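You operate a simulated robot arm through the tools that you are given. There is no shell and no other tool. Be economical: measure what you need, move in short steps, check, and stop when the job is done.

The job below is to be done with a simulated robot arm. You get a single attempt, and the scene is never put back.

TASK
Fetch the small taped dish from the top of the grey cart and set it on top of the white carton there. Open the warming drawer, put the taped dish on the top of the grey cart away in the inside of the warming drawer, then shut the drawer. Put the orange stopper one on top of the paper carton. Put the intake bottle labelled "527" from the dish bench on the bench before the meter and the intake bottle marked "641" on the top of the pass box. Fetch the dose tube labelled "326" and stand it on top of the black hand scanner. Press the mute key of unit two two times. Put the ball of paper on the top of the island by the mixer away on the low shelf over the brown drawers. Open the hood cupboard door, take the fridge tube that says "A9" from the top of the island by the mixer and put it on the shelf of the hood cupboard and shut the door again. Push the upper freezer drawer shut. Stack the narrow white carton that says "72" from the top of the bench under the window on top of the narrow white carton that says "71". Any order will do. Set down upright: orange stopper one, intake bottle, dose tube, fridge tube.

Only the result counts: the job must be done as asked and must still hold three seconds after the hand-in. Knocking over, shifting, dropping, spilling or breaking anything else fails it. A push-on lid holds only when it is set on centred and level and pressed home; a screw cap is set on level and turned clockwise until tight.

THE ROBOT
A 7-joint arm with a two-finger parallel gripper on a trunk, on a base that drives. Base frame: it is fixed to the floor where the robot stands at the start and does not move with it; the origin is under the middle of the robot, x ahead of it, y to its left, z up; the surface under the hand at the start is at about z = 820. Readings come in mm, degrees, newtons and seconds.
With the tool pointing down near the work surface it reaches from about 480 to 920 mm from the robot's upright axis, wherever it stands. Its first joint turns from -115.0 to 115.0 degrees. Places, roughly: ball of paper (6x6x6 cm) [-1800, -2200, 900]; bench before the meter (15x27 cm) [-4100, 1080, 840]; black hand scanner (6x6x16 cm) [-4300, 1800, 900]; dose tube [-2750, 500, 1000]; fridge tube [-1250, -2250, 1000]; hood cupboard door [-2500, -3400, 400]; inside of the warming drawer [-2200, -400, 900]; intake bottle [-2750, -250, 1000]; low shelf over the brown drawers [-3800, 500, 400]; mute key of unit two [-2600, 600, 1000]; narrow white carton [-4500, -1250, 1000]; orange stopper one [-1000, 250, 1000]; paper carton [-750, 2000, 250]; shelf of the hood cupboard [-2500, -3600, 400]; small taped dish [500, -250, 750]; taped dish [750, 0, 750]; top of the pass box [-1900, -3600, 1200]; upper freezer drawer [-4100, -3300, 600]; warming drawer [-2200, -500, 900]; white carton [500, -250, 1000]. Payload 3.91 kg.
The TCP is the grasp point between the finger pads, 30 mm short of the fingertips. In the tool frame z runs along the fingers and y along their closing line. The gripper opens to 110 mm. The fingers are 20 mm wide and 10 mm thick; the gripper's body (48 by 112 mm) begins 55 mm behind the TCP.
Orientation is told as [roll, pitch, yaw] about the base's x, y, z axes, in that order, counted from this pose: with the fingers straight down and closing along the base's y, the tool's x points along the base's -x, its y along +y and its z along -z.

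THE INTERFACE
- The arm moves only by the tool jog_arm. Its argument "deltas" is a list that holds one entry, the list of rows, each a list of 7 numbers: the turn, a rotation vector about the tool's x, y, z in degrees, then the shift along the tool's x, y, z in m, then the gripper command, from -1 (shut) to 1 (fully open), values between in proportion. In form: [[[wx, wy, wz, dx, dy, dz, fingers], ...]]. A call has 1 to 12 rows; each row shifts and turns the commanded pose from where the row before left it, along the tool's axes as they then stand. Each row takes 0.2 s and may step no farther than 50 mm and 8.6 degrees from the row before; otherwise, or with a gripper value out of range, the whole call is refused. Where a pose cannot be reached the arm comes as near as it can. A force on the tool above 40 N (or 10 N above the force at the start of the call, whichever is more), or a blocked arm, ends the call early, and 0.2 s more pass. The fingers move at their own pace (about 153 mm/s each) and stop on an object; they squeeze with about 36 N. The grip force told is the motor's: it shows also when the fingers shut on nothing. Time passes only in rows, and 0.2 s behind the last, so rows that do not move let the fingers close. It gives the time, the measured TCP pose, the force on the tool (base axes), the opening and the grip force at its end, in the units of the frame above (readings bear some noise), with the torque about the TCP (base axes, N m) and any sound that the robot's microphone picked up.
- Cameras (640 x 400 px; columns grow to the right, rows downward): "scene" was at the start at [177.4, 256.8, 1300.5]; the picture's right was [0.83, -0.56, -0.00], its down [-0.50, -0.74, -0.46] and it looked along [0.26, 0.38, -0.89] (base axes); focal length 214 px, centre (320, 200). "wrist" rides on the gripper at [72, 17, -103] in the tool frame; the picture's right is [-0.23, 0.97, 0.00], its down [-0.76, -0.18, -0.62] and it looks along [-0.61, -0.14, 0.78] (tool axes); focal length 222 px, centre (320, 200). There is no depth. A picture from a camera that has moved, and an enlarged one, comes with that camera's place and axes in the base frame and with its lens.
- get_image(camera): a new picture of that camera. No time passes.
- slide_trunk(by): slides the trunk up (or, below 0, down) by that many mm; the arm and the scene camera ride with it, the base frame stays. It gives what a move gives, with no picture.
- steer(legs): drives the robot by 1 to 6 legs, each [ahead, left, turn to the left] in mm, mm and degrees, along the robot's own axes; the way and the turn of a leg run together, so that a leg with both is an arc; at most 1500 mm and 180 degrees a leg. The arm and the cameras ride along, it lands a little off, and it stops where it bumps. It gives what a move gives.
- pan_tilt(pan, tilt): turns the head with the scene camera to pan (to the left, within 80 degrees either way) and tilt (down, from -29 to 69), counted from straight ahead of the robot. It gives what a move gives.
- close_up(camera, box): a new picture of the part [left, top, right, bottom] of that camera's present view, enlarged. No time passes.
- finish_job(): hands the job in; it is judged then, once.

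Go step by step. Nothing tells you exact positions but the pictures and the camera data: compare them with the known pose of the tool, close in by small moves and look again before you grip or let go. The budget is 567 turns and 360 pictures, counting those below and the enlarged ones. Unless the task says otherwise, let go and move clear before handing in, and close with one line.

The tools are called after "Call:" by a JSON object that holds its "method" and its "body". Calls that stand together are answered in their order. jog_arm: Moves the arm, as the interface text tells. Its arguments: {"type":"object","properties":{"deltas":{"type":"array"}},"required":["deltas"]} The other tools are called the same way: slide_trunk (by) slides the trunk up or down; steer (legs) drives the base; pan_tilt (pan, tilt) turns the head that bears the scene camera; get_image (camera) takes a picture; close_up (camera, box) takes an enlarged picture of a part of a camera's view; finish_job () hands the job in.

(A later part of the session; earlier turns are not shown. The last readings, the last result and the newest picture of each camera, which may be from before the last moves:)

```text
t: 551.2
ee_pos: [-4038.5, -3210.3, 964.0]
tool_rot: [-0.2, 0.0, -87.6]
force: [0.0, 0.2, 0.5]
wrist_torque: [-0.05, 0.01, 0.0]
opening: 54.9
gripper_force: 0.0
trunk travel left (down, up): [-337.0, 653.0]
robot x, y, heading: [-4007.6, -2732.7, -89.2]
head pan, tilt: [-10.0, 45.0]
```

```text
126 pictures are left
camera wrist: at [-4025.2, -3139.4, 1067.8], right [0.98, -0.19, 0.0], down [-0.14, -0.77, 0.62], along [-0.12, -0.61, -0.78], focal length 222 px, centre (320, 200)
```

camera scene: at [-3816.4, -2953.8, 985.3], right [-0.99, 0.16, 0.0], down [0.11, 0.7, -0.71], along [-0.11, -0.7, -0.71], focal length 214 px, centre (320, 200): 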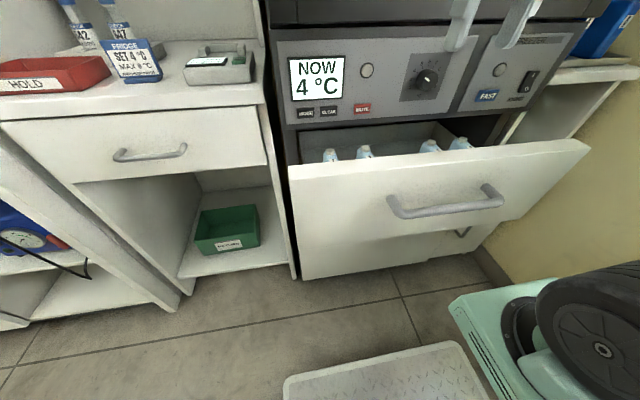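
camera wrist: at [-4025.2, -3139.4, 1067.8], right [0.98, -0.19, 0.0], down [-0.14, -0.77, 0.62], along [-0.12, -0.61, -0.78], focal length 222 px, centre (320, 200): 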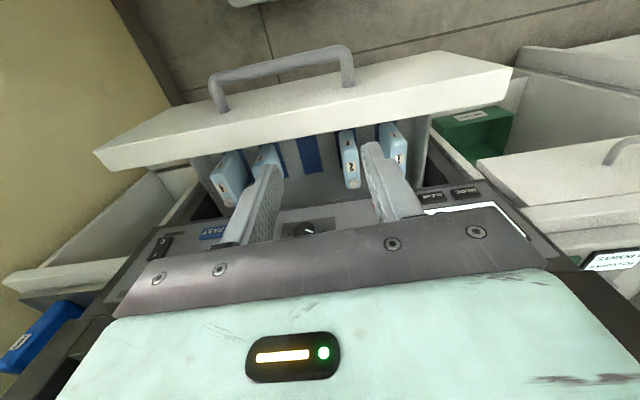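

Call:
{"method": "steer", "body": {"legs": [[-90, 0, 0]]}}

Call:
{"method": "jog_arm", "body": {"deltas": [[[0, 0, 0, 0, -0.04, 0, -1], [0, 0, 0, 0, 0, 0, -1]]]}}

Call:
{"method": "slide_trunk", "body": {"by": -250}}

Call:
{"method": "get_image", "body": {"camera": "wrist"}}

Call:
{"method": "get_image", "body": {"camera": "scene"}}

```text
t: 552.4
ee_pos: [-4032.4, -3151.8, 965.9]
tool_rot: [-0.2, 0.0, -87.0]
force: [-2.6, -0.8, 1.2]
wrist_torque: [0.06, -0.22, -0.01]
opening: 55.1
gripper_force: 0.0
trunk travel left (down, up): [-337.0, 653.0]
robot x, y, heading: [-4009.9, -2673.6, -88.5]
head pan, tilt: [-10.0, 45.0]
```

```text
t: 553.0
ee_pos: [-4073.4, -3153.9, 963.7]
tool_rot: [-0.2, 0.0, -86.9]
force: [-1.1, 0.7, -0.3]
wrist_torque: [-0.02, 0.0, 0.0]
opening: 0.0
gripper_force: 36.2
trunk travel left (down, up): [-337.0, 653.0]
robot x, y, heading: [-4008.0, -2675.1, -88.6]
head pan, tilt: [-10.0, 45.0]
```

```text
t: 555.5
ee_pos: [-4073.8, -3153.1, 715.0]
tool_rot: [-0.3, 0.0, -86.9]
force: [0.5, -0.1, -1.8]
wrist_torque: [0.03, -0.02, -0.01]
opening: 0.0
gripper_force: 35.9
trunk travel left (down, up): [-87.0, 903.0]
robot x, y, heading: [-4009.7, -2672.8, -88.5]
head pan, tilt: [-10.0, 45.0]
```

```text
125 pictures are left
camera wrist: at [-4060.9, -3081.4, 817.8], right [0.98, -0.18, 0.0], down [-0.14, -0.77, 0.62], along [-0.11, -0.61, -0.78], focal length 222 px, centre (320, 200)
```

wrist: 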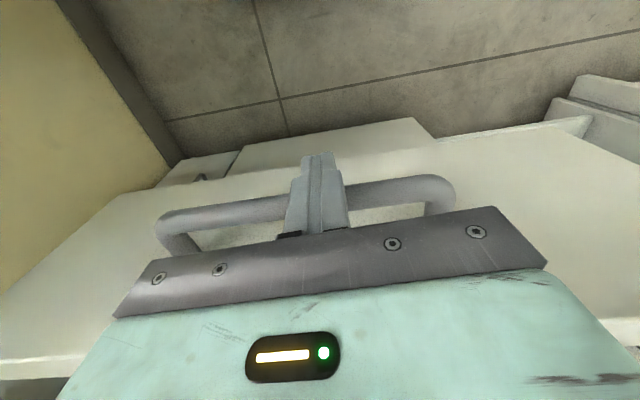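

```text
124 pictures are left
camera scene: at [-3814.3, -2891.1, 735.3], right [-0.99, 0.15, 0.0], down [0.11, 0.7, -0.71], along [-0.11, -0.7, -0.71], focal length 214 px, centre (320, 200)
```

scene: 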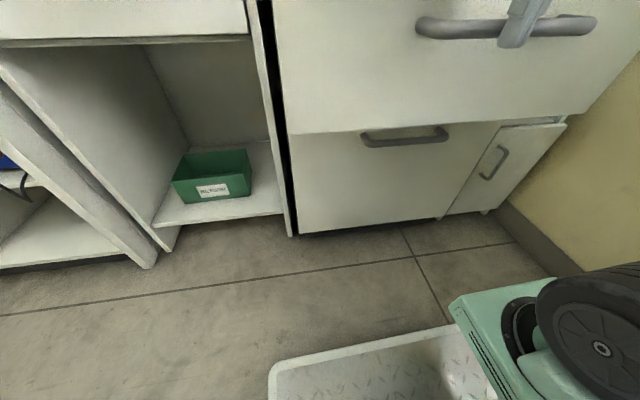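

Call:
{"method": "jog_arm", "body": {"deltas": [[[0, 0, 0, -0.015, 0, 0, -1], [0, 0, 0, -0.02, 0, 0, -1], [0, 0, 0, -0.02, 0, 0, -1], [0, 0, 0, -0.02, 0, 0, -1], [0, 0, 0, -0.02, 0, 0, -1], [0, 0, 0, -0.02, 0, 0, -1], [0, 0, 0, -0.02, 0, 0, -1], [0, 0, 0, 0, 0, 0, -1]]]}}

Call:
{"method": "get_image", "body": {"camera": "scene"}}

```text
t: 557.3
ee_pos: [-4064.0, -3288.8, 713.4]
tool_rot: [-0.3, 0.0, -86.9]
force: [-0.8, -1.2, -0.5]
wrist_torque: [0.03, 0.02, 0.01]
opening: 0.2
gripper_force: 36.5
trunk travel left (down, up): [-87.0, 903.0]
robot x, y, heading: [-4010.8, -2672.8, -88.9]
head pan, tilt: [-10.0, 45.0]
```

```text
123 pictures are left
camera scene: at [-3814.2, -2891.1, 735.3], right [-0.99, 0.15, 0.0], down [0.11, 0.7, -0.71], along [-0.11, -0.7, -0.71], focal length 214 px, centre (320, 200)
```

scene: 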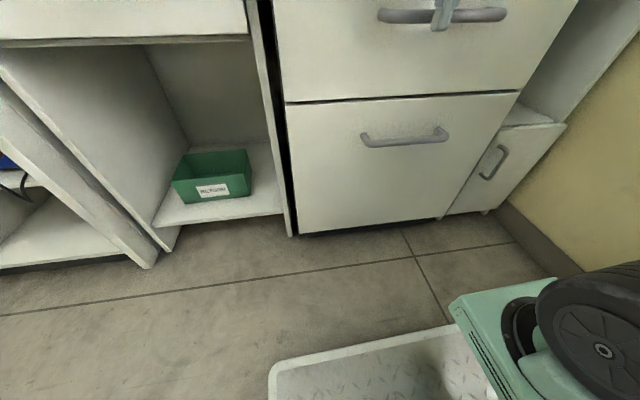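

Call:
{"method": "jog_arm", "body": {"deltas": [[[0, 0, 0, -0.01, 0, 0, -1], [0, 0, 0, -0.01, 0, 0, -1], [0, 0, 0, -0.01, 0, 0, -1], [0, 0, 0, -0.01, 0, 0, -1], [0, 0, 0, -0.01, 0, 0, -1], [0, 0, 0, -0.01, 0, 0, -1], [0, 0, 0, -0.01, 0, 0, -1], [0, 0, 0, 0, 0, 0, -1]]]}}

Call:
{"method": "get_image", "body": {"camera": "scene"}}

```text
t: 557.9
ee_pos: [-4063.5, -3300.7, 715.4]
tool_rot: [-0.2, 1.1, -86.9]
force: [-1.4, 10.8, 4.3]
wrist_torque: [0.08, 0.09, 0.0]
opening: 0.0
gripper_force: 36.4
trunk travel left (down, up): [-87.0, 903.0]
robot x, y, heading: [-4008.9, -2671.1, -88.7]
head pan, tilt: [-10.0, 45.0]
stopped in row 2: the force on the tool passed its limit at 58 N (the readings are from after the stop); the commanded pose is now the measured one
```

```text
122 pictures are left
camera scene: at [-3814.3, -2890.9, 735.5], right [-0.99, 0.15, 0.0], down [0.11, 0.7, -0.71], along [-0.11, -0.7, -0.71], focal length 214 px, centre (320, 200)
```

scene: 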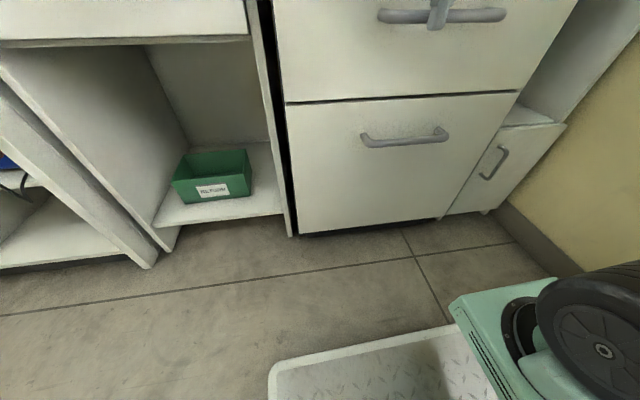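

The freezer drawer is shut flush. Next: the narrow cartons on the bench under the window.

Call:
{"method": "jog_arm", "body": {"deltas": [[[0, 0, 0, 0.04, 0, 0, -1], [0, 0, 0, 0.04, 0, 0, 0], [0, 0, 0, 0.04, 0, 0, 0], [0, 0, 0, 0, 0, 0, 0]]]}}

Call:
{"method": "slide_trunk", "body": {"by": 400}}

Call:
{"method": "slide_trunk", "body": {"by": 200}}

Call:
{"method": "steer", "body": {"legs": [[0, 380, 0], [-1400, 0, 0], [0, 0, -91]]}}

Call:
{"method": "pan_tilt", "body": {"pan": 0, "tilt": 35}}

Call:
{"method": "get_image", "body": {"camera": "scene"}}

```text
t: 558.9
ee_pos: [-4069.9, -3181.3, 715.1]
tool_rot: [-0.2, 0.9, -86.9]
force: [0.3, -0.7, 0.7]
wrist_torque: [0.0, 0.02, 0.04]
opening: 54.8
gripper_force: 0.1
trunk travel left (down, up): [-87.0, 903.0]
robot x, y, heading: [-4010.0, -2676.0, -88.5]
head pan, tilt: [-10.0, 45.0]
```

```text
t: 562.8
ee_pos: [-4069.7, -3182.3, 1115.8]
tool_rot: [-0.2, 1.0, -86.9]
force: [0.5, -0.1, 0.3]
wrist_torque: [-0.02, -0.02, -0.03]
opening: 55.0
gripper_force: 0.1
trunk travel left (down, up): [-487.0, 503.0]
robot x, y, heading: [-4011.9, -2674.4, -88.7]
head pan, tilt: [-10.0, 45.0]
```

```text
t: 564.9
ee_pos: [-4070.5, -3182.1, 1314.2]
tool_rot: [-0.2, 1.0, -86.9]
force: [0.6, 0.4, 0.9]
wrist_torque: [0.0, -0.01, -0.02]
opening: 55.1
gripper_force: 0.0
trunk travel left (down, up): [-687.0, 303.0]
robot x, y, heading: [-4010.8, -2676.8, -88.5]
head pan, tilt: [-10.0, 45.0]
```

```text
t: 577.8
ee_pos: [-4176.6, -1180.4, 1314.8]
tool_rot: [-0.2, 1.0, -178.6]
force: [0.5, 0.2, -0.3]
wrist_torque: [-0.01, 0.01, 0.02]
opening: 54.9
gripper_force: 0.0
trunk travel left (down, up): [-687.0, 303.0]
robot x, y, heading: [-3670.3, -1255.1, 179.7]
head pan, tilt: [-10.0, 45.0]
```

```text
t: 578.5
ee_pos: [-4176.4, -1180.2, 1315.0]
tool_rot: [-0.2, 1.1, -178.6]
force: [-0.1, 0.0, 0.3]
wrist_torque: [-0.03, 0.0, -0.01]
opening: 55.1
gripper_force: 0.1
trunk travel left (down, up): [-687.0, 303.0]
robot x, y, heading: [-3666.8, -1253.9, 179.7]
head pan, tilt: [0.0, 35.0]
```

```text
121 pictures are left
camera scene: at [-3901.0, -1460.0, 1350.0], right [0.01, 1.0, 0.0], down [0.57, 0.0, -0.82], along [-0.82, 0.0, -0.57], focal length 214 px, centre (320, 200)
```

scene: 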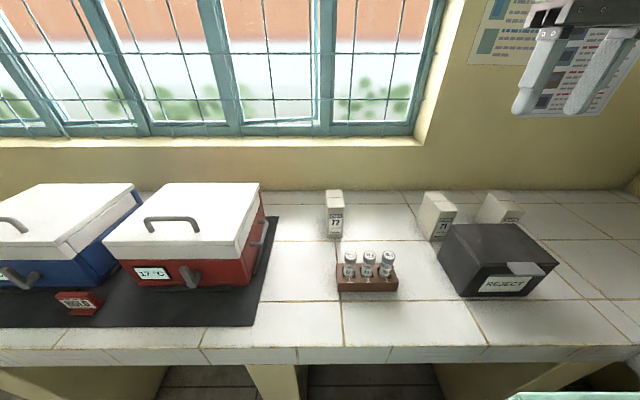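

Call:
{"method": "close_up", "body": {"camera": "scene", "box": [310, 170, 550, 310]}}

Call:
{"method": "get_image", "body": {"camera": "wrist"}}

```text
2.67 times, centred on (430, 240) of scene
camera zoom: at [-3901.0, -1460.0, 1350.0], right [0.01, 1.0, 0.0], down [0.57, 0.0, -0.82], along [-0.82, 0.0, -0.57], focal length 572 px, centre (27, 93)
```

zoom: 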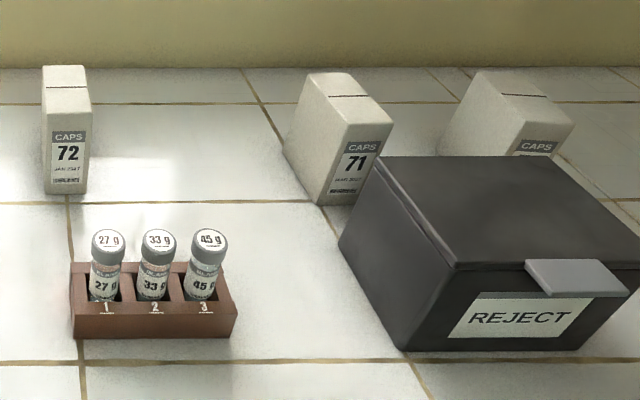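

```text
119 pictures are left
camera wrist: at [-4106.5, -1197.1, 1419.4], right [-0.2, -0.98, -0.01], down [-0.78, 0.16, 0.61], along [-0.6, 0.13, -0.79], focal length 222 px, centre (320, 200)
```

wrist: 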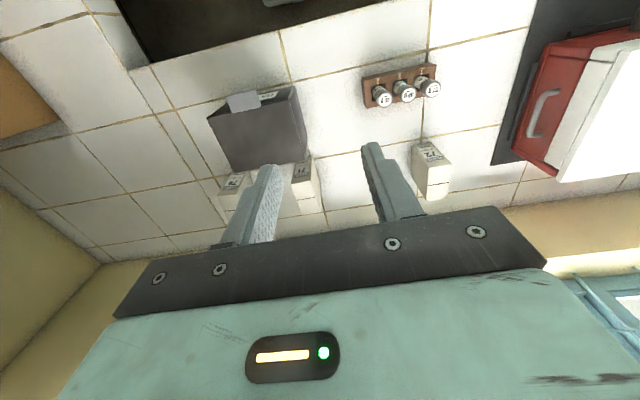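

Carton 72 is at about [-4445,-1411] and 71 at about [-4420,-1102], both roughly 50 × 80 × 135 mm. I'll line up above 72.

Call:
{"method": "steer", "body": {"legs": [[0, 231, 0], [100, 0, 0]]}}

Call:
{"method": "jog_arm", "body": {"deltas": [[[0, -1.1, 0, -0.04, 0, 0, 0.5], [0, 0, 0, -0.04, 0, 0, 0.5], [0, 0, 0, -0.04, 0, 0.02, 0.5], [0, 0, 0, -0.035, 0, 0.04, 0.5], [0, 0, 0, 0, 0, 0.04, 0.5], [0, 0, 0, 0, 0, 0.04, 0.5], [0, 0, 0, 0, 0, 0.04, 0.5], [0, 0, 0, 0, 0, 0, 0.5]]]}}

Call:
{"method": "get_image", "body": {"camera": "wrist"}}

Call:
{"method": "get_image", "body": {"camera": "scene"}}

```text
t: 581.0
ee_pos: [-4278.2, -1412.5, 1314.7]
tool_rot: [-0.2, 1.0, -178.6]
force: [-0.8, 0.8, 1.0]
wrist_torque: [0.04, -0.03, 0.01]
opening: 55.0
gripper_force: 0.1
trunk travel left (down, up): [-687.0, 303.0]
robot x, y, heading: [-3773.0, -1486.8, 179.8]
head pan, tilt: [0.0, 35.0]
```

```text
refused: row 4 steps farther than a row can; nothing moved
```

```text
118 pictures are left
camera wrist: at [-4208.5, -1428.8, 1419.4], right [-0.2, -0.98, -0.01], down [-0.78, 0.16, 0.61], along [-0.6, 0.13, -0.79], focal length 222 px, centre (320, 200)
```

wrist: 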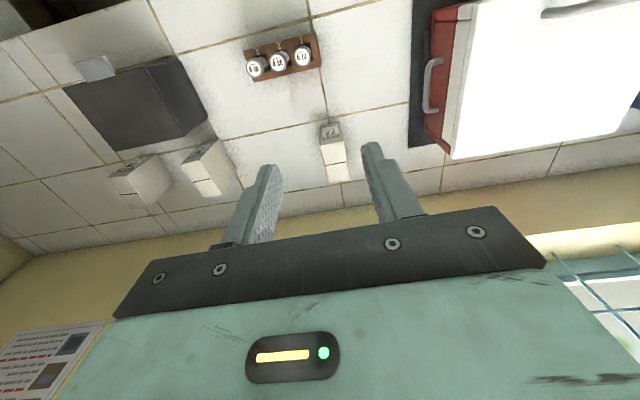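

```text
117 pictures are left
camera scene: at [-4003.3, -1692.0, 1350.1], right [0.01, 1.0, 0.0], down [0.57, 0.0, -0.82], along [-0.82, 0.0, -0.57], focal length 214 px, centre (320, 200)
```

scene: 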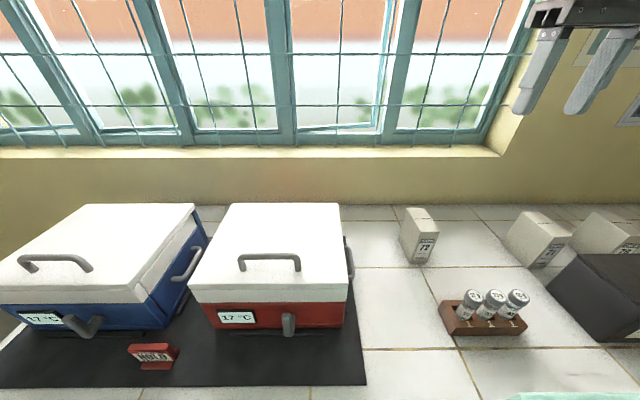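

Call:
{"method": "jog_arm", "body": {"deltas": [[[0, -1.1, 0, -0.04, 0, 0, 0.5], [0, 0, 0, -0.04, 0, 0, 0.5], [0, 0, 0, -0.04, 0, 0.02, 0.5], [0, 0, 0, -0.04, 0, 0.02, 0.5], [0, 0, 0, -0.012, 0, 0.04, 0.5], [0, 0, 0, 0, 0, 0.045, 0.5], [0, 0, 0, 0, 0, 0.045, 0.5], [0, 0, 0, 0, 0, 0.045, 0.5], [0, 0, 0, 0, 0, 0, 0.5]]]}}

Call:
{"method": "get_image", "body": {"camera": "wrist"}}

Call:
{"method": "get_image", "body": {"camera": "scene"}}

```text
t: 583.0
ee_pos: [-4453.0, -1417.6, 1100.4]
tool_rot: [-0.1, -0.1, -178.7]
force: [-0.8, 0.1, -0.1]
wrist_torque: [0.0, 0.07, 0.0]
opening: 82.5
gripper_force: 0.0
trunk travel left (down, up): [-687.0, 303.0]
robot x, y, heading: [-3770.0, -1491.5, 179.9]
head pan, tilt: [0.0, 35.0]
```

```text
116 pictures are left
camera wrist: at [-4380.9, -1432.9, 1204.0], right [-0.2, -0.98, 0.0], down [-0.76, 0.16, 0.63], along [-0.61, 0.13, -0.78], focal length 222 px, centre (320, 200)
```

wrist: 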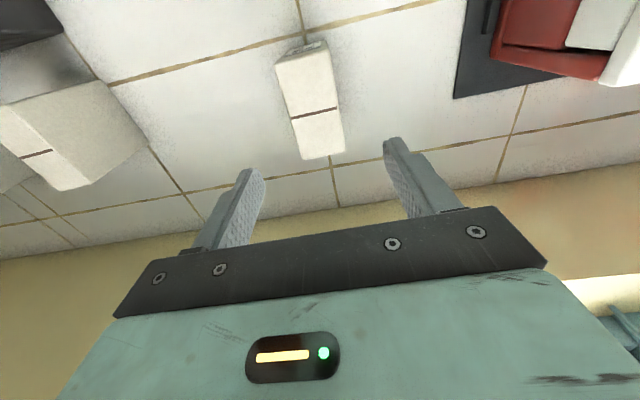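

```text
115 pictures are left
camera scene: at [-4003.3, -1692.0, 1350.1], right [0.01, 1.0, 0.0], down [0.57, 0.0, -0.82], along [-0.82, 0.0, -0.57], focal length 214 px, centre (320, 200)
```

scene: 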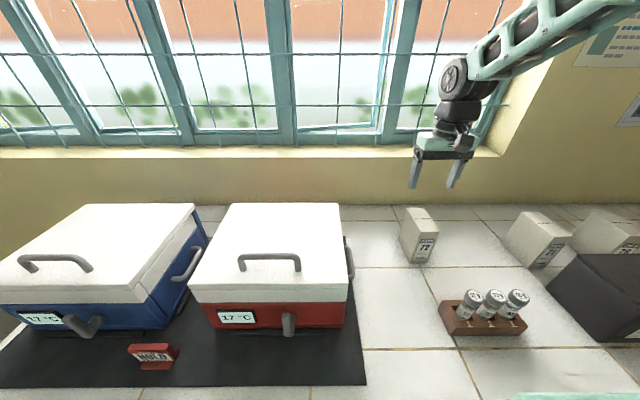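

Call:
{"method": "jog_arm", "body": {"deltas": [[[0, 0, 0, 0.007, -0.005, 0.03, 0.5], [0, 0, 0, 0, 0, 0.04, 0.5], [0, 0, 0, 0, 0, 0.03, 0.5], [0, 0, 0, 0, 0, 0, 0.5]]]}}

Call:
{"method": "get_image", "body": {"camera": "wrist"}}

Call:
{"method": "close_up", "body": {"camera": "scene", "box": [350, 120, 550, 290]}}

```text
t: 584.0
ee_pos: [-4443.8, -1410.5, 998.5]
tool_rot: [-0.2, 0.0, -178.5]
force: [0.2, 0.5, 0.1]
wrist_torque: [0.01, 0.02, 0.01]
opening: 82.3
gripper_force: 0.1
trunk travel left (down, up): [-687.0, 303.0]
robot x, y, heading: [-3773.3, -1490.3, 179.6]
head pan, tilt: [0.0, 35.0]
```

```text
114 pictures are left
camera wrist: at [-4372.4, -1426.5, 1101.5], right [-0.2, -0.98, 0.0], down [-0.76, 0.16, 0.62], along [-0.61, 0.13, -0.78], focal length 222 px, centre (320, 200)
```

wrist: 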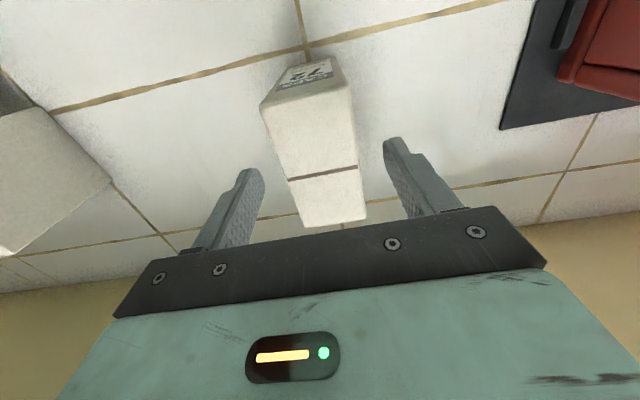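

```text
2.35 times, centred on (450, 205) of scene
camera zoom: at [-4003.3, -1692.0, 1350.1], right [0.01, 1.0, 0.0], down [0.57, 0.0, -0.82], along [-0.82, 0.0, -0.57], focal length 505 px, centre (14, 188)
```

zoom: 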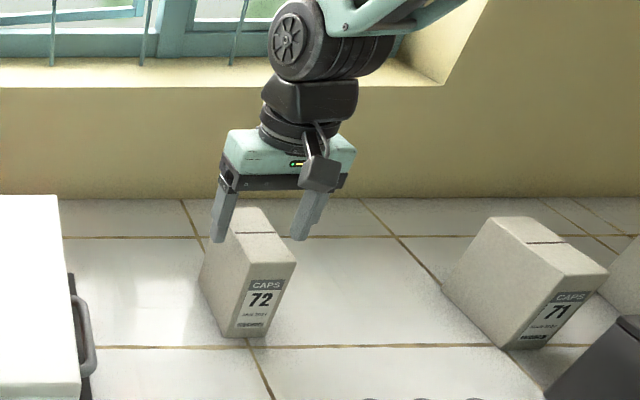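

Call:
{"method": "jog_arm", "body": {"deltas": [[[0, 0, 0, 0, 0, 0.025, 0.5], [0, 0, 0, 0, 0, 0.022, 0.5], [0, 0, 0, 0, 0, 0, 0.5]]]}}

Call:
{"method": "get_image", "body": {"camera": "wrist"}}

```text
t: 584.8
ee_pos: [-4444.6, -1411.4, 951.9]
tool_rot: [-0.3, -0.1, -178.6]
force: [-0.2, 0.1, -1.0]
wrist_torque: [0.02, 0.0, 0.02]
opening: 82.4
gripper_force: 0.1
trunk travel left (down, up): [-687.0, 303.0]
robot x, y, heading: [-3774.5, -1485.4, 179.8]
head pan, tilt: [0.0, 35.0]
```

```text
112 pictures are left
camera wrist: at [-4372.4, -1427.0, 1054.7], right [-0.2, -0.98, 0.0], down [-0.76, 0.16, 0.63], along [-0.61, 0.13, -0.78], focal length 222 px, centre (320, 200)
```

wrist: 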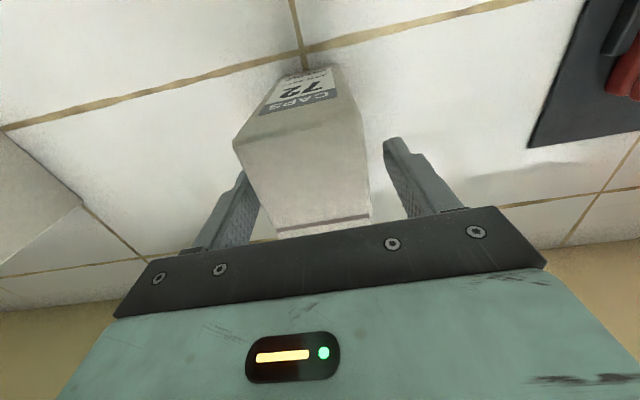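

Call:
{"method": "jog_arm", "body": {"deltas": [[[0, 0, 0, 0, -0.004, 0, 0.5], [0, 0, 0, 0, 0, 0, -1], [0, 0, 0, 0, 0, 0, -1], [0, 0, 0, 0, 0, 0, -1]]]}}

Call:
{"method": "slide_trunk", "body": {"by": 200}}

Call:
{"method": "get_image", "body": {"camera": "wrist"}}

Call:
{"method": "get_image", "body": {"camera": "scene"}}

```text
t: 585.8
ee_pos: [-4444.9, -1407.4, 952.1]
tool_rot: [-0.2, -0.2, -178.6]
force: [-0.3, -0.4, 1.3]
wrist_torque: [-0.23, 0.01, 0.03]
opening: 51.6
gripper_force: 36.3
trunk travel left (down, up): [-687.0, 303.0]
robot x, y, heading: [-3771.8, -1489.2, 179.6]
head pan, tilt: [0.0, 35.0]
```

```text
t: 588.0
ee_pos: [-4444.0, -1405.5, 1152.0]
tool_rot: [-0.2, -0.2, -178.6]
force: [-0.1, -0.8, -2.0]
wrist_torque: [-0.02, -0.02, -0.01]
opening: 51.7
gripper_force: 36.1
trunk travel left (down, up): [-887.0, 103.0]
robot x, y, heading: [-3771.5, -1487.0, 179.9]
head pan, tilt: [0.0, 35.0]
```

```text
111 pictures are left
camera wrist: at [-4372.6, -1422.7, 1254.8], right [-0.2, -0.98, 0.0], down [-0.76, 0.16, 0.62], along [-0.61, 0.13, -0.78], focal length 222 px, centre (320, 200)
```

wrist: 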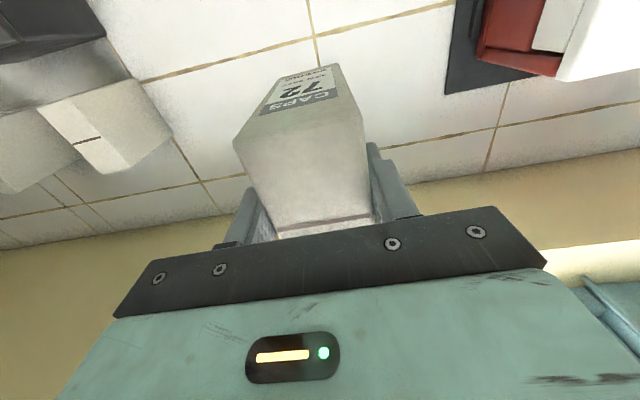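

```text
110 pictures are left
camera scene: at [-4003.4, -1692.0, 1550.0], right [0.01, 1.0, 0.0], down [0.57, 0.0, -0.82], along [-0.82, 0.0, -0.57], focal length 214 px, centre (320, 200)
```

scene: 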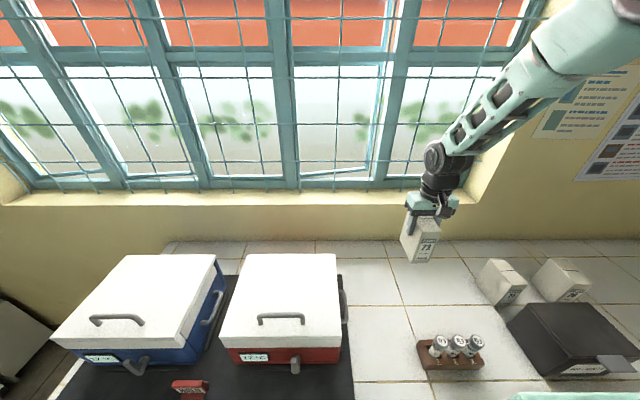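

Call:
{"method": "steer", "body": {"legs": [[0, -300, 0]]}}

Call:
{"method": "get_image", "body": {"camera": "wrist"}}

Call:
{"method": "get_image", "body": {"camera": "scene"}}

Call:
{"method": "close_up", "body": {"camera": "scene", "box": [380, 190, 560, 320]}}

```text
t: 590.1
ee_pos: [-4442.4, -1101.3, 1152.2]
tool_rot: [-0.2, -0.1, -178.8]
force: [-0.2, -1.0, -1.3]
wrist_torque: [0.01, 0.01, 0.0]
opening: 51.7
gripper_force: 36.0
trunk travel left (down, up): [-887.0, 103.0]
robot x, y, heading: [-3767.1, -1190.1, 179.6]
head pan, tilt: [0.0, 35.0]
```

```text
109 pictures are left
camera wrist: at [-4369.8, -1118.7, 1254.9], right [-0.21, -0.98, 0.0], down [-0.76, 0.16, 0.63], along [-0.61, 0.13, -0.78], focal length 222 px, centre (320, 200)
```

wrist: 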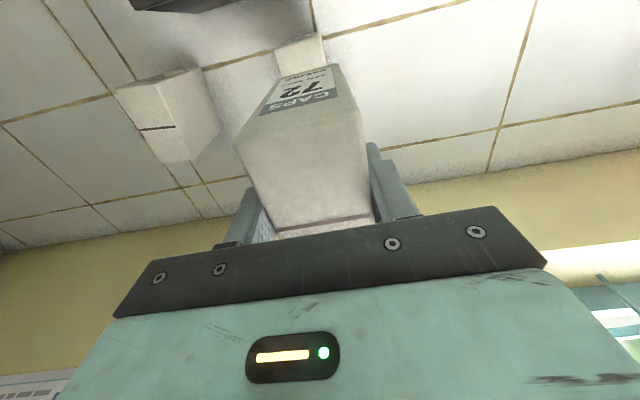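

```text
108 pictures are left
camera scene: at [-4002.0, -1389.8, 1550.1], right [0.01, 1.0, 0.0], down [0.57, -0.01, -0.82], along [-0.82, 0.01, -0.57], focal length 214 px, centre (320, 200)
```

scene: 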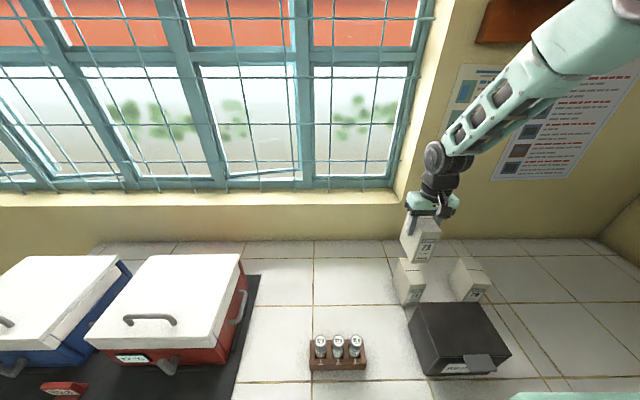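

```text
3.08 times, centred on (470, 255) of scene
camera zoom: at [-4002.0, -1389.8, 1550.1], right [0.01, 1.0, 0.0], down [0.57, -0.01, -0.82], along [-0.82, 0.01, -0.57], focal length 660 px, centre (-142, 31)
```

zoom: 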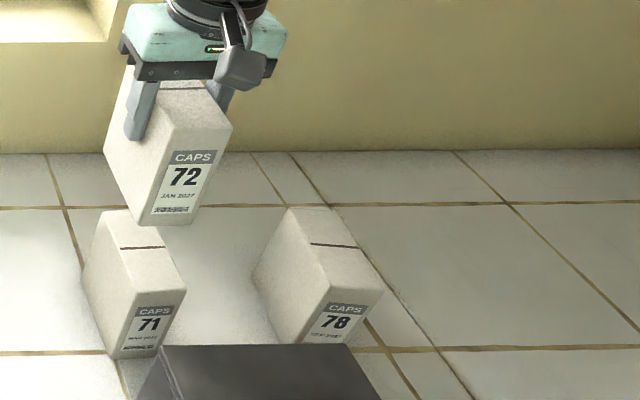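

Call:
{"method": "jog_arm", "body": {"deltas": [[[0, 0, 0, 0.02, -0.001, 0, -1], [0, 0, 0, 0, 0, 0, -1]]]}}

Call:
{"method": "slide_trunk", "body": {"by": -45}}

Call:
{"method": "close_up", "body": {"camera": "scene", "box": [380, 170, 520, 320]}}

Call:
{"method": "get_image", "body": {"camera": "wrist"}}

```text
t: 590.7
ee_pos: [-4421.5, -1100.5, 1150.8]
tool_rot: [-0.2, -0.1, -179.0]
force: [0.1, -0.5, -0.9]
wrist_torque: [0.0, -0.03, 0.03]
opening: 51.4
gripper_force: 36.3
trunk travel left (down, up): [-887.0, 103.0]
robot x, y, heading: [-3768.2, -1185.4, 179.5]
head pan, tilt: [0.0, 35.0]
```

```text
t: 591.5
ee_pos: [-4422.1, -1099.4, 1106.4]
tool_rot: [-0.1, -0.1, -178.9]
force: [0.5, 0.3, -0.9]
wrist_torque: [-0.04, -0.02, -0.02]
opening: 51.5
gripper_force: 36.3
trunk travel left (down, up): [-842.0, 148.0]
robot x, y, heading: [-3766.7, -1184.5, 179.3]
head pan, tilt: [0.0, 35.0]
```

```text
2.67 times, centred on (450, 245) of scene
camera zoom: at [-4001.9, -1389.6, 1505.0], right [0.01, 1.0, 0.0], down [0.57, -0.01, -0.82], along [-0.82, 0.01, -0.57], focal length 572 px, centre (-27, 80)
```

zoom: 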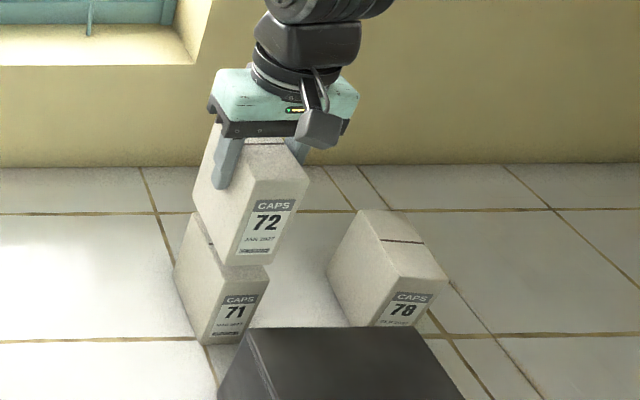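

```text
105 pictures are left
camera wrist: at [-4350.0, -1116.6, 1208.7], right [-0.21, -0.98, 0.0], down [-0.76, 0.16, 0.63], along [-0.61, 0.13, -0.78], focal length 222 px, centre (320, 200)
```

wrist: 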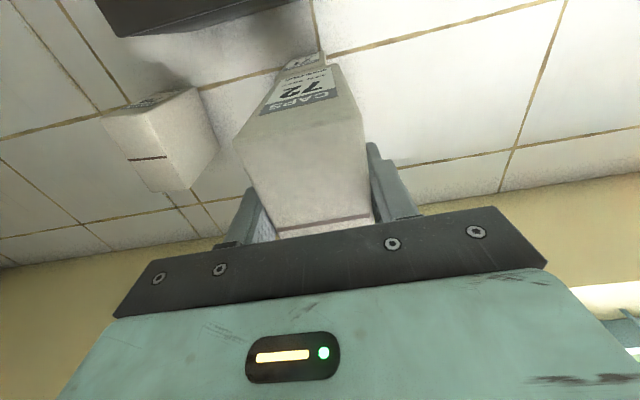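

Call:
{"method": "jog_arm", "body": {"deltas": [[[0, 0, 0, 0, 0, 0.012, -1], [0, 0, 0, 0, 0, 0, -1]]]}}

Call:
{"method": "close_up", "body": {"camera": "scene", "box": [410, 210, 500, 290]}}

```text
t: 592.1
ee_pos: [-4422.6, -1099.7, 1094.1]
tool_rot: [-0.2, -0.1, -178.8]
force: [0.6, 0.2, -1.0]
wrist_torque: [0.0, -0.05, 0.01]
opening: 51.6
gripper_force: 36.2
trunk travel left (down, up): [-842.0, 148.0]
robot x, y, heading: [-3767.7, -1184.9, 179.5]
head pan, tilt: [0.0, 35.0]
```

```text
5.00 times, centred on (455, 250) of scene
camera zoom: at [-4002.0, -1389.6, 1505.1], right [0.01, 1.0, 0.0], down [0.57, -0.01, -0.82], along [-0.82, 0.01, -0.57], focal length 1072 px, centre (-355, -50)
```

zoom: 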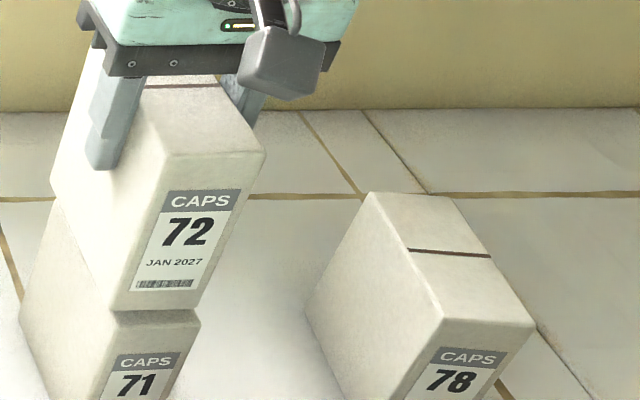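

Call:
{"method": "jog_arm", "body": {"deltas": [[[0, 0, 0, 0, 0, 0.004, -1], [0, 0, 0, 0, 0, 0, -1]]]}}

Call:
{"method": "jog_arm", "body": {"deltas": [[[0, 0, 0, 0, 0, 0.002, -1], [0, 0, 0, 0, 0, 0, -1]]]}}

Call:
{"method": "jog_arm", "body": {"deltas": [[[0, 0, 0, 0, 0, 0.002, -1], [0, 0, 0, 0, 0, 0, -1]]]}}

```text
t: 592.7
ee_pos: [-4423.3, -1100.2, 1089.2]
tool_rot: [-0.2, -0.1, -179.0]
force: [-0.4, -0.7, -2.0]
wrist_torque: [-0.02, 0.0, 0.03]
opening: 51.4
gripper_force: 35.6
trunk travel left (down, up): [-842.0, 148.0]
robot x, y, heading: [-3767.4, -1186.4, 179.3]
head pan, tilt: [0.0, 35.0]
```

```text
t: 593.3
ee_pos: [-4422.8, -1099.2, 1087.0]
tool_rot: [-0.2, -0.1, -178.9]
force: [-0.2, 0.0, -0.7]
wrist_torque: [-0.01, -0.01, -0.01]
opening: 51.8
gripper_force: 35.6
trunk travel left (down, up): [-842.0, 148.0]
robot x, y, heading: [-3765.9, -1183.7, 179.5]
head pan, tilt: [0.0, 35.0]
```

```text
t: 593.9
ee_pos: [-4421.9, -1099.0, 1084.6]
tool_rot: [-0.4, -0.1, -178.9]
force: [0.1, 0.1, -2.2]
wrist_torque: [0.0, 0.01, -0.02]
opening: 51.5
gripper_force: 35.7
trunk travel left (down, up): [-842.0, 148.0]
robot x, y, heading: [-3768.1, -1186.0, 179.5]
head pan, tilt: [0.0, 35.0]
```

Call:
{"method": "jog_arm", "body": {"deltas": [[[0, 0, 0, 0, 0, 0.002, -1], [0, 0, 0, 0, 0, 0, -1]]]}}

Call:
{"method": "jog_arm", "body": {"deltas": [[[0, 0, 0, 0, 0, 0.002, -1], [0, 0, 0, 0, 0, 0, -1]]]}}

Call:
{"method": "close_up", "body": {"camera": "scene", "box": [410, 210, 500, 290]}}

```text
t: 594.5
ee_pos: [-4423.0, -1099.9, 1083.5]
tool_rot: [-0.3, 0.0, -178.9]
force: [0.5, -0.2, -0.7]
wrist_torque: [-0.01, -0.01, 0.02]
opening: 51.8
gripper_force: 36.5
trunk travel left (down, up): [-842.0, 148.0]
robot x, y, heading: [-3765.5, -1186.6, 179.4]
head pan, tilt: [0.0, 35.0]
```

```text
t: 595.1
ee_pos: [-4422.9, -1099.2, 1081.5]
tool_rot: [-0.2, 0.0, -179.0]
force: [0.7, 0.5, -2.9]
wrist_torque: [-0.03, 0.03, -0.03]
opening: 51.5
gripper_force: 35.9
trunk travel left (down, up): [-842.0, 148.0]
robot x, y, heading: [-3768.8, -1186.2, 179.4]
head pan, tilt: [0.0, 35.0]
```

```text
5.00 times, centred on (455, 250) of scene
camera zoom: at [-4002.0, -1389.6, 1505.1], right [0.01, 1.0, 0.0], down [0.57, -0.01, -0.82], along [-0.82, 0.01, -0.57], focal length 1072 px, centre (-355, -50)
```

zoom: 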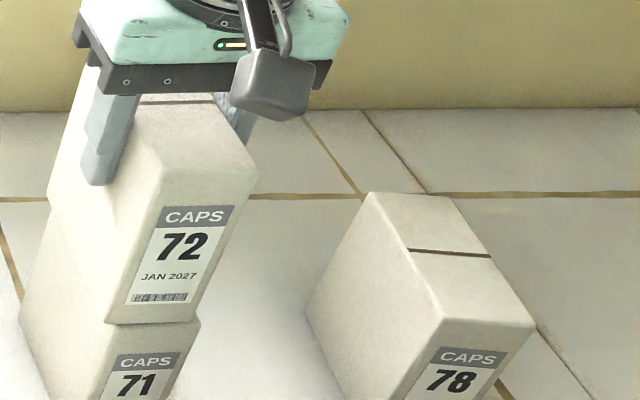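

Call:
{"method": "jog_arm", "body": {"deltas": [[[0, 0, 0, 0, 0, 0.0025, -1], [0, 0, 0, 0, 0, 0, -1]]]}}

Call:
{"method": "jog_arm", "body": {"deltas": [[[0, 0, 0, 0, 0, 0.002, -1], [0, 0, 0, 0, 0, 0, -1]]]}}

```text
t: 595.7
ee_pos: [-4421.3, -1099.9, 1078.2]
tool_rot: [-0.2, -0.1, -178.9]
force: [1.1, -0.3, -0.9]
wrist_torque: [0.0, -0.02, 0.01]
opening: 51.8
gripper_force: 35.9
trunk travel left (down, up): [-842.0, 148.0]
robot x, y, heading: [-3773.6, -1187.7, 179.6]
head pan, tilt: [0.0, 35.0]
```

```text
t: 596.3
ee_pos: [-4422.3, -1100.4, 1076.7]
tool_rot: [-0.2, -0.1, -178.9]
force: [-0.3, -0.1, -1.9]
wrist_torque: [0.02, 0.0, -0.01]
opening: 51.5
gripper_force: 35.6
trunk travel left (down, up): [-842.0, 148.0]
robot x, y, heading: [-3771.3, -1185.1, 179.6]
head pan, tilt: [0.0, 35.0]
```

Call:
{"method": "jog_arm", "body": {"deltas": [[[0, 0, 0, 0, 0, 0.002, -1], [0, 0, 0, 0, 0, 0, -1]]]}}

Call:
{"method": "jog_arm", "body": {"deltas": [[[0, 0, 0, 0, 0, 0.002, -1], [0, 0, 0, 0, 0, 0, -1]]]}}

Call:
{"method": "close_up", "body": {"camera": "scene", "box": [410, 210, 500, 290]}}

```text
t: 596.9
ee_pos: [-4421.0, -1100.4, 1076.6]
tool_rot: [-0.2, -0.2, -178.9]
force: [0.7, 0.7, 15.5]
wrist_torque: [-0.02, -0.48, 0.03]
opening: 51.7
gripper_force: 35.8
trunk travel left (down, up): [-842.0, 148.0]
robot x, y, heading: [-3769.1, -1185.2, 179.3]
head pan, tilt: [0.0, 35.0]
```

```text
t: 597.7
ee_pos: [-4420.8, -1099.7, 1077.0]
tool_rot: [-0.2, -0.4, -178.9]
force: [5.2, -0.1, 22.9]
wrist_torque: [-0.15, -0.98, -0.02]
opening: 51.9
gripper_force: 36.1
trunk travel left (down, up): [-842.0, 148.0]
robot x, y, heading: [-3768.1, -1186.0, 179.8]
head pan, tilt: [0.0, 35.0]
stopped in row 2: the force on the tool passed its limit at 41 N (the readings are from after the stop); the commanded pose is now the measured one
```

```text
5.00 times, centred on (455, 250) of scene
camera zoom: at [-4000.6, -1389.7, 1505.0], right [0.01, 1.0, 0.0], down [0.57, -0.01, -0.82], along [-0.82, 0.01, -0.57], focal length 1072 px, centre (-355, -50)
```

zoom: 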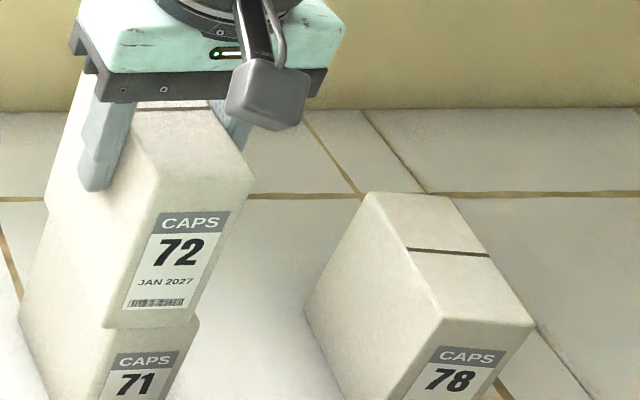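

Call:
{"method": "jog_arm", "body": {"deltas": [[[0, 0, 0, 0, 0, -0.001, -1], [0, 0, 0, 0, 0, 0, 0.1], [0, 0, 0, 0, 0, 0, 0.3], [0, 0, 0, 0, 0, 0, 0.3], [0, 0, 0, 0, 0, -0.04, 0.3], [0, 0, 0, 0, 0, -0.045, 0.3], [0, 0, 0, 0, 0, -0.045, 0.3], [0, 0, 0, 0, 0, 0, 0.3]]]}}

Call:
{"method": "get_image", "body": {"camera": "wrist"}}

Call:
{"method": "close_up", "body": {"camera": "scene", "box": [380, 190, 540, 320]}}

```text
t: 599.5
ee_pos: [-4420.8, -1100.8, 1209.1]
tool_rot: [-0.1, -0.4, -178.9]
force: [-0.5, -0.9, -0.2]
wrist_torque: [-0.01, 0.0, 0.04]
opening: 71.7
gripper_force: 0.1
trunk travel left (down, up): [-842.0, 148.0]
robot x, y, heading: [-3769.5, -1186.8, 179.6]
head pan, tilt: [0.0, 35.0]
```

```text
101 pictures are left
camera wrist: at [-4348.3, -1117.1, 1311.8], right [-0.21, -0.98, 0.0], down [-0.76, 0.16, 0.63], along [-0.61, 0.13, -0.78], focal length 222 px, centre (320, 200)
```

wrist: 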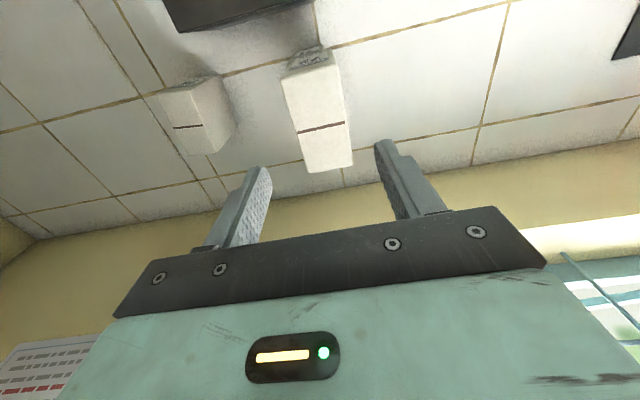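

```text
3.08 times, centred on (460, 255) of scene
camera zoom: at [-4001.8, -1389.6, 1505.1], right [0.01, 1.0, 0.0], down [0.57, -0.01, -0.82], along [-0.82, 0.01, -0.57], focal length 660 px, centre (-111, 31)
```

zoom: 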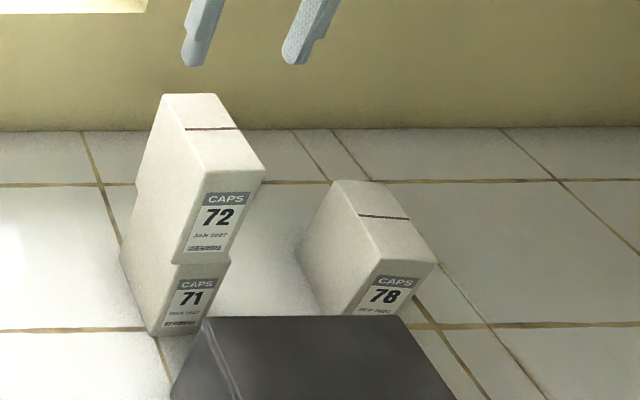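

Cartons are stacked. Next is the hood cupboard: I'll tuck the arm, drive to a spot west of the door and face it diagonally.

Call:
{"method": "jog_arm", "body": {"deltas": [[[0, 0, 0, 0.04, 0, 0, 0], [0, 0, 0, 0.04, 0, 0, 0], [0, 0, 0, 0.04, 0, 0, 0], [0, 0, 0, 0.04, 0, 0, 0], [0, 0, 0, 0, 0, 0, 0]]]}}

Call:
{"method": "steer", "body": {"legs": [[-170, 0, 0], [0, 1500, 0], [0, 30, 0], [0, 0, 145], [480, -150, 0]]}}

Call:
{"method": "slide_trunk", "body": {"by": -400}}

Call:
{"method": "pan_tilt", "body": {"pan": 0, "tilt": 35}}

Call:
{"method": "get_image", "body": {"camera": "scene"}}

```text
t: 600.7
ee_pos: [-4260.1, -1097.3, 1206.5]
tool_rot: [-0.2, -0.3, -178.8]
force: [-0.3, 0.0, 0.3]
wrist_torque: [0.0, 0.0, 0.03]
opening: 54.8
gripper_force: 0.1
trunk travel left (down, up): [-842.0, 148.0]
robot x, y, heading: [-3767.5, -1187.0, 179.5]
head pan, tilt: [0.0, 35.0]
```

```text
t: 617.7
ee_pos: [-3025.8, -3320.9, 1209.3]
tool_rot: [0.3, 0.0, -33.5]
force: [-1.3, 11.6, 4.9]
wrist_torque: [-1.48, -0.06, -0.18]
opening: 55.0
gripper_force: 0.1
trunk travel left (down, up): [-842.0, 148.0]
robot x, y, heading: [-3375.4, -2969.1, -36.1]
head pan, tilt: [0.0, 35.0]
stopped in leg 5: the force on the tool passed its limit at 175 N (the readings are from after the stop); the commanded pose is now the measured one
```

```text
t: 620.5
ee_pos: [-3026.0, -3320.1, 880.9]
tool_rot: [0.2, 0.2, -33.4]
force: [1.0, 12.2, -5.1]
wrist_torque: [-0.85, 0.06, -0.08]
opening: 55.1
gripper_force: 0.1
trunk travel left (down, up): [-516.0, 474.0]
robot x, y, heading: [-3381.9, -2972.1, -36.1]
head pan, tilt: [0.0, 35.0]
stopped: the force on the tool passed its limit at 74 N (the readings are from after the stop); the commanded pose is now the measured one
```

```text
t: 621.0
ee_pos: [-3026.5, -3321.7, 884.0]
tool_rot: [0.2, 0.1, -33.4]
force: [0.3, 19.5, -4.7]
wrist_torque: [-1.72, -0.03, -0.19]
opening: 55.0
gripper_force: 0.1
trunk travel left (down, up): [-516.0, 474.0]
robot x, y, heading: [-3376.5, -2974.1, -36.3]
head pan, tilt: [0.0, 35.0]
```

```text
99 pictures are left
camera scene: at [-3070.1, -2942.6, 1179.2], right [-0.59, -0.81, 0.0], down [-0.46, 0.34, -0.82], along [0.66, -0.48, -0.57], focal length 214 px, centre (320, 200)
```

scene: 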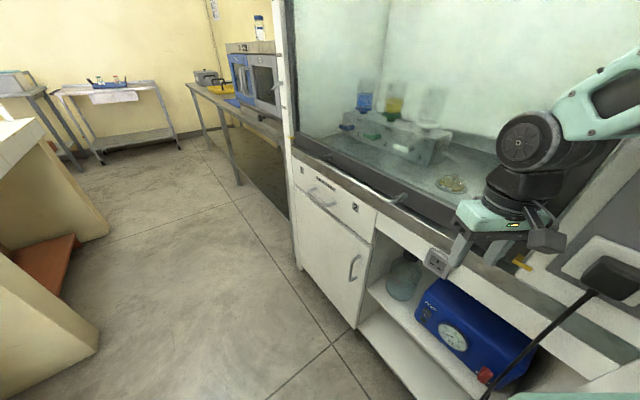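

The base leg went the wrong way and the hand pressed on the hood frame. I'm moving clear immediately.

Call:
{"method": "steer", "body": {"legs": [[-40, 190, 0]]}}

Call:
{"method": "get_image", "body": {"camera": "scene"}}

```text
t: 622.6
ee_pos: [-2947.5, -3147.1, 883.1]
tool_rot: [0.2, 0.0, -33.5]
force: [-0.3, -1.4, 0.1]
wrist_torque: [-0.01, 0.03, -0.01]
opening: 55.1
gripper_force: 0.1
trunk travel left (down, up): [-516.0, 474.0]
robot x, y, heading: [-3299.3, -2799.5, -35.7]
head pan, tilt: [0.0, 35.0]
```

```text
98 pictures are left
camera scene: at [-2992.3, -2769.1, 1179.3], right [-0.59, -0.81, 0.0], down [-0.46, 0.34, -0.82], along [0.66, -0.48, -0.57], focal length 214 px, centre (320, 200)
```

scene: 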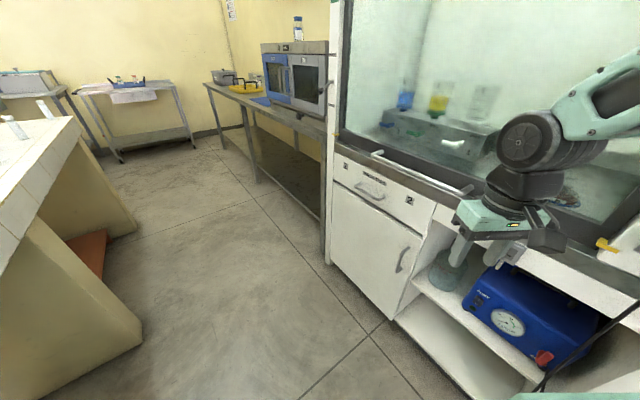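

Call:
{"method": "steer", "body": {"legs": [[0, 211, 0], [236, 0, 0], [0, 0, -34]]}}

Call:
{"method": "jog_arm", "body": {"deltas": [[[0, -7.5, 0, 0.01, 0, -0.01, 0], [0, -7.5, 0, 0.01, 0, -0.01, 0], [0, -7.5, 0, 0, 0, 0, 0], [0, -7.5, 0, 0, 0, 0, 0], [0, -7.5, 0, 0, 0, 0, 0], [0, -7.5, 0, 0, 0, 0, 0], [0, -7.5, 0, 0, 0, 0, 0], [0, -7.5, 0, 0, 0, 0, 0], [0, 0, 0, 0, 0, 0, 0]]]}}

Call:
{"method": "slide_trunk", "body": {"by": -320}}

Call:
{"method": "pan_tilt", "body": {"pan": 15, "tilt": 30}}

Call:
{"method": "get_image", "body": {"camera": "scene"}}

Call:
{"method": "get_image", "body": {"camera": "wrist"}}

```text
t: 624.3
ee_pos: [-2828.0, -2983.6, 883.6]
tool_rot: [0.2, 0.1, -33.1]
force: [0.6, -0.2, -0.8]
wrist_torque: [0.01, 0.01, 0.03]
opening: 54.9
gripper_force: 0.0
trunk travel left (down, up): [-516.0, 474.0]
robot x, y, heading: [-3180.8, -2639.2, -36.0]
head pan, tilt: [0.0, 35.0]
stopped in leg 1: the robot was blocked; the commanded pose is now the measured one
```

```text
t: 626.3
ee_pos: [-2743.0, -3014.7, 995.8]
tool_rot: [-1.0, -50.0, -33.2]
force: [0.0, 0.2, 0.1]
wrist_torque: [0.04, -0.03, 0.0]
opening: 55.1
gripper_force: 0.0
out of reach, approached as far as the arm can: row 2, 3, 4, 5, 6, 7, 8
trunk travel left (down, up): [-516.0, 474.0]
robot x, y, heading: [-3181.5, -2639.1, -35.9]
head pan, tilt: [0.0, 35.0]
```

```text
t: 629.5
ee_pos: [-2742.3, -3015.4, 677.2]
tool_rot: [-0.9, -50.0, -33.3]
force: [0.1, 0.8, -0.9]
wrist_torque: [0.0, 0.04, 0.01]
opening: 54.9
gripper_force: 0.0
trunk travel left (down, up): [-196.0, 794.0]
robot x, y, heading: [-3176.6, -2638.1, -36.0]
head pan, tilt: [0.0, 35.0]
```

```text
t: 630.2
ee_pos: [-2742.0, -3014.6, 676.9]
tool_rot: [-0.9, -49.9, -33.3]
force: [-0.9, -0.4, -0.4]
wrist_torque: [0.02, 0.02, 0.0]
opening: 55.1
gripper_force: 0.0
trunk travel left (down, up): [-196.0, 794.0]
robot x, y, heading: [-3179.8, -2637.2, -35.8]
head pan, tilt: [15.0, 30.0]
```

```text
97 pictures are left
camera scene: at [-2861.0, -2587.0, 867.1], right [-0.36, -0.93, 0.0], down [-0.47, 0.18, -0.87], along [0.81, -0.31, -0.5], focal length 214 px, centre (320, 200)
```

scene: 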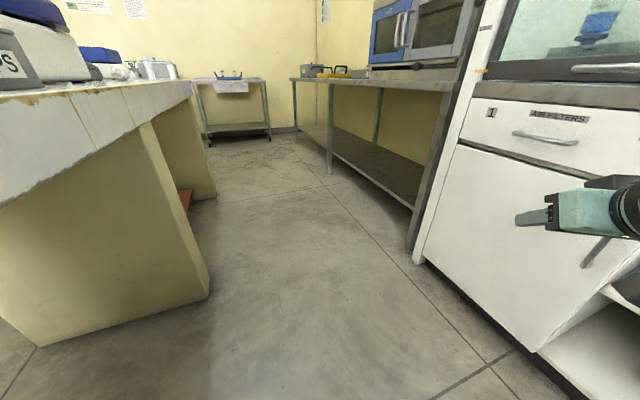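

```text
96 pictures are left
camera wrist: at [-2838.5, -2931.5, 688.2], right [0.67, 0.73, 0.16], down [-0.08, -0.15, 0.99], along [0.74, -0.67, -0.04], focal length 222 px, centre (320, 200)
```

wrist: 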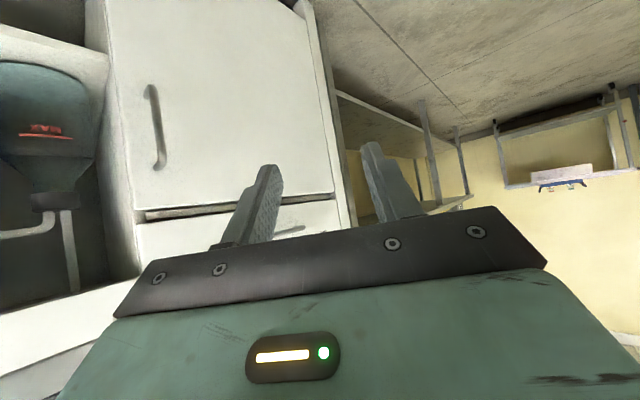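

Call:
{"method": "jog_arm", "body": {"deltas": [[[0, 0, 0, 0.0257, 0, -0.0306, 0], [0, 0, 0, 0.0257, 0, -0.0306, 0], [0, 0, 0, 0.0129, 0, -0.0153, 0], [0, 0, 0, 0, 0, 0, 0]]]}}

Call:
{"method": "steer", "body": {"legs": [[59, -81, 0], [0, 0, -34]]}}

Call:
{"method": "get_image", "body": {"camera": "wrist"}}

```text
t: 631.2
ee_pos: [-2740.6, -2992.2, 680.4]
tool_rot: [-0.9, -49.9, -33.2]
force: [-0.5, 0.2, 0.5]
wrist_torque: [-0.03, 0.0, 0.01]
opening: 55.1
gripper_force: 0.0
out of reach, approached as far as the arm can: row 1, 2, 3
trunk travel left (down, up): [-196.0, 794.0]
robot x, y, heading: [-3181.7, -2634.5, -35.7]
head pan, tilt: [15.0, 30.0]
```

```text
t: 633.7
ee_pos: [-2931.1, -3236.7, 680.5]
tool_rot: [-1.0, -49.9, -57.0]
force: [-0.1, -0.2, 0.0]
wrist_torque: [-0.01, 0.02, -0.01]
opening: 55.0
gripper_force: 0.1
trunk travel left (down, up): [-196.0, 794.0]
robot x, y, heading: [-3192.6, -2735.3, -59.9]
head pan, tilt: [15.0, 30.0]
stopped in leg 2: the robot was blocked; the commanded pose is now the measured one
```

```text
95 pictures are left
camera wrist: at [-2985.1, -3123.2, 691.5], right [0.9, 0.4, 0.16], down [-0.13, -0.1, 0.99], along [0.41, -0.91, -0.04], focal length 222 px, centre (320, 200)
```

wrist: 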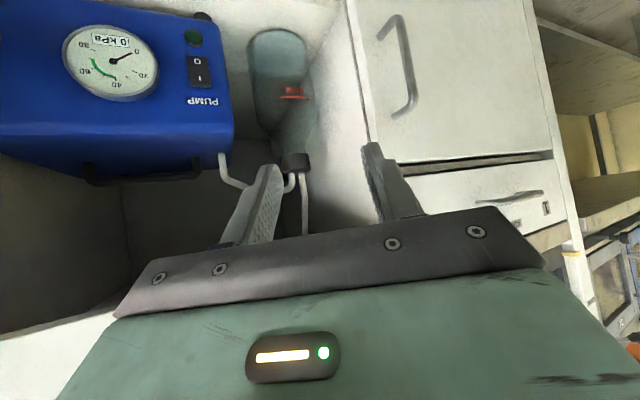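

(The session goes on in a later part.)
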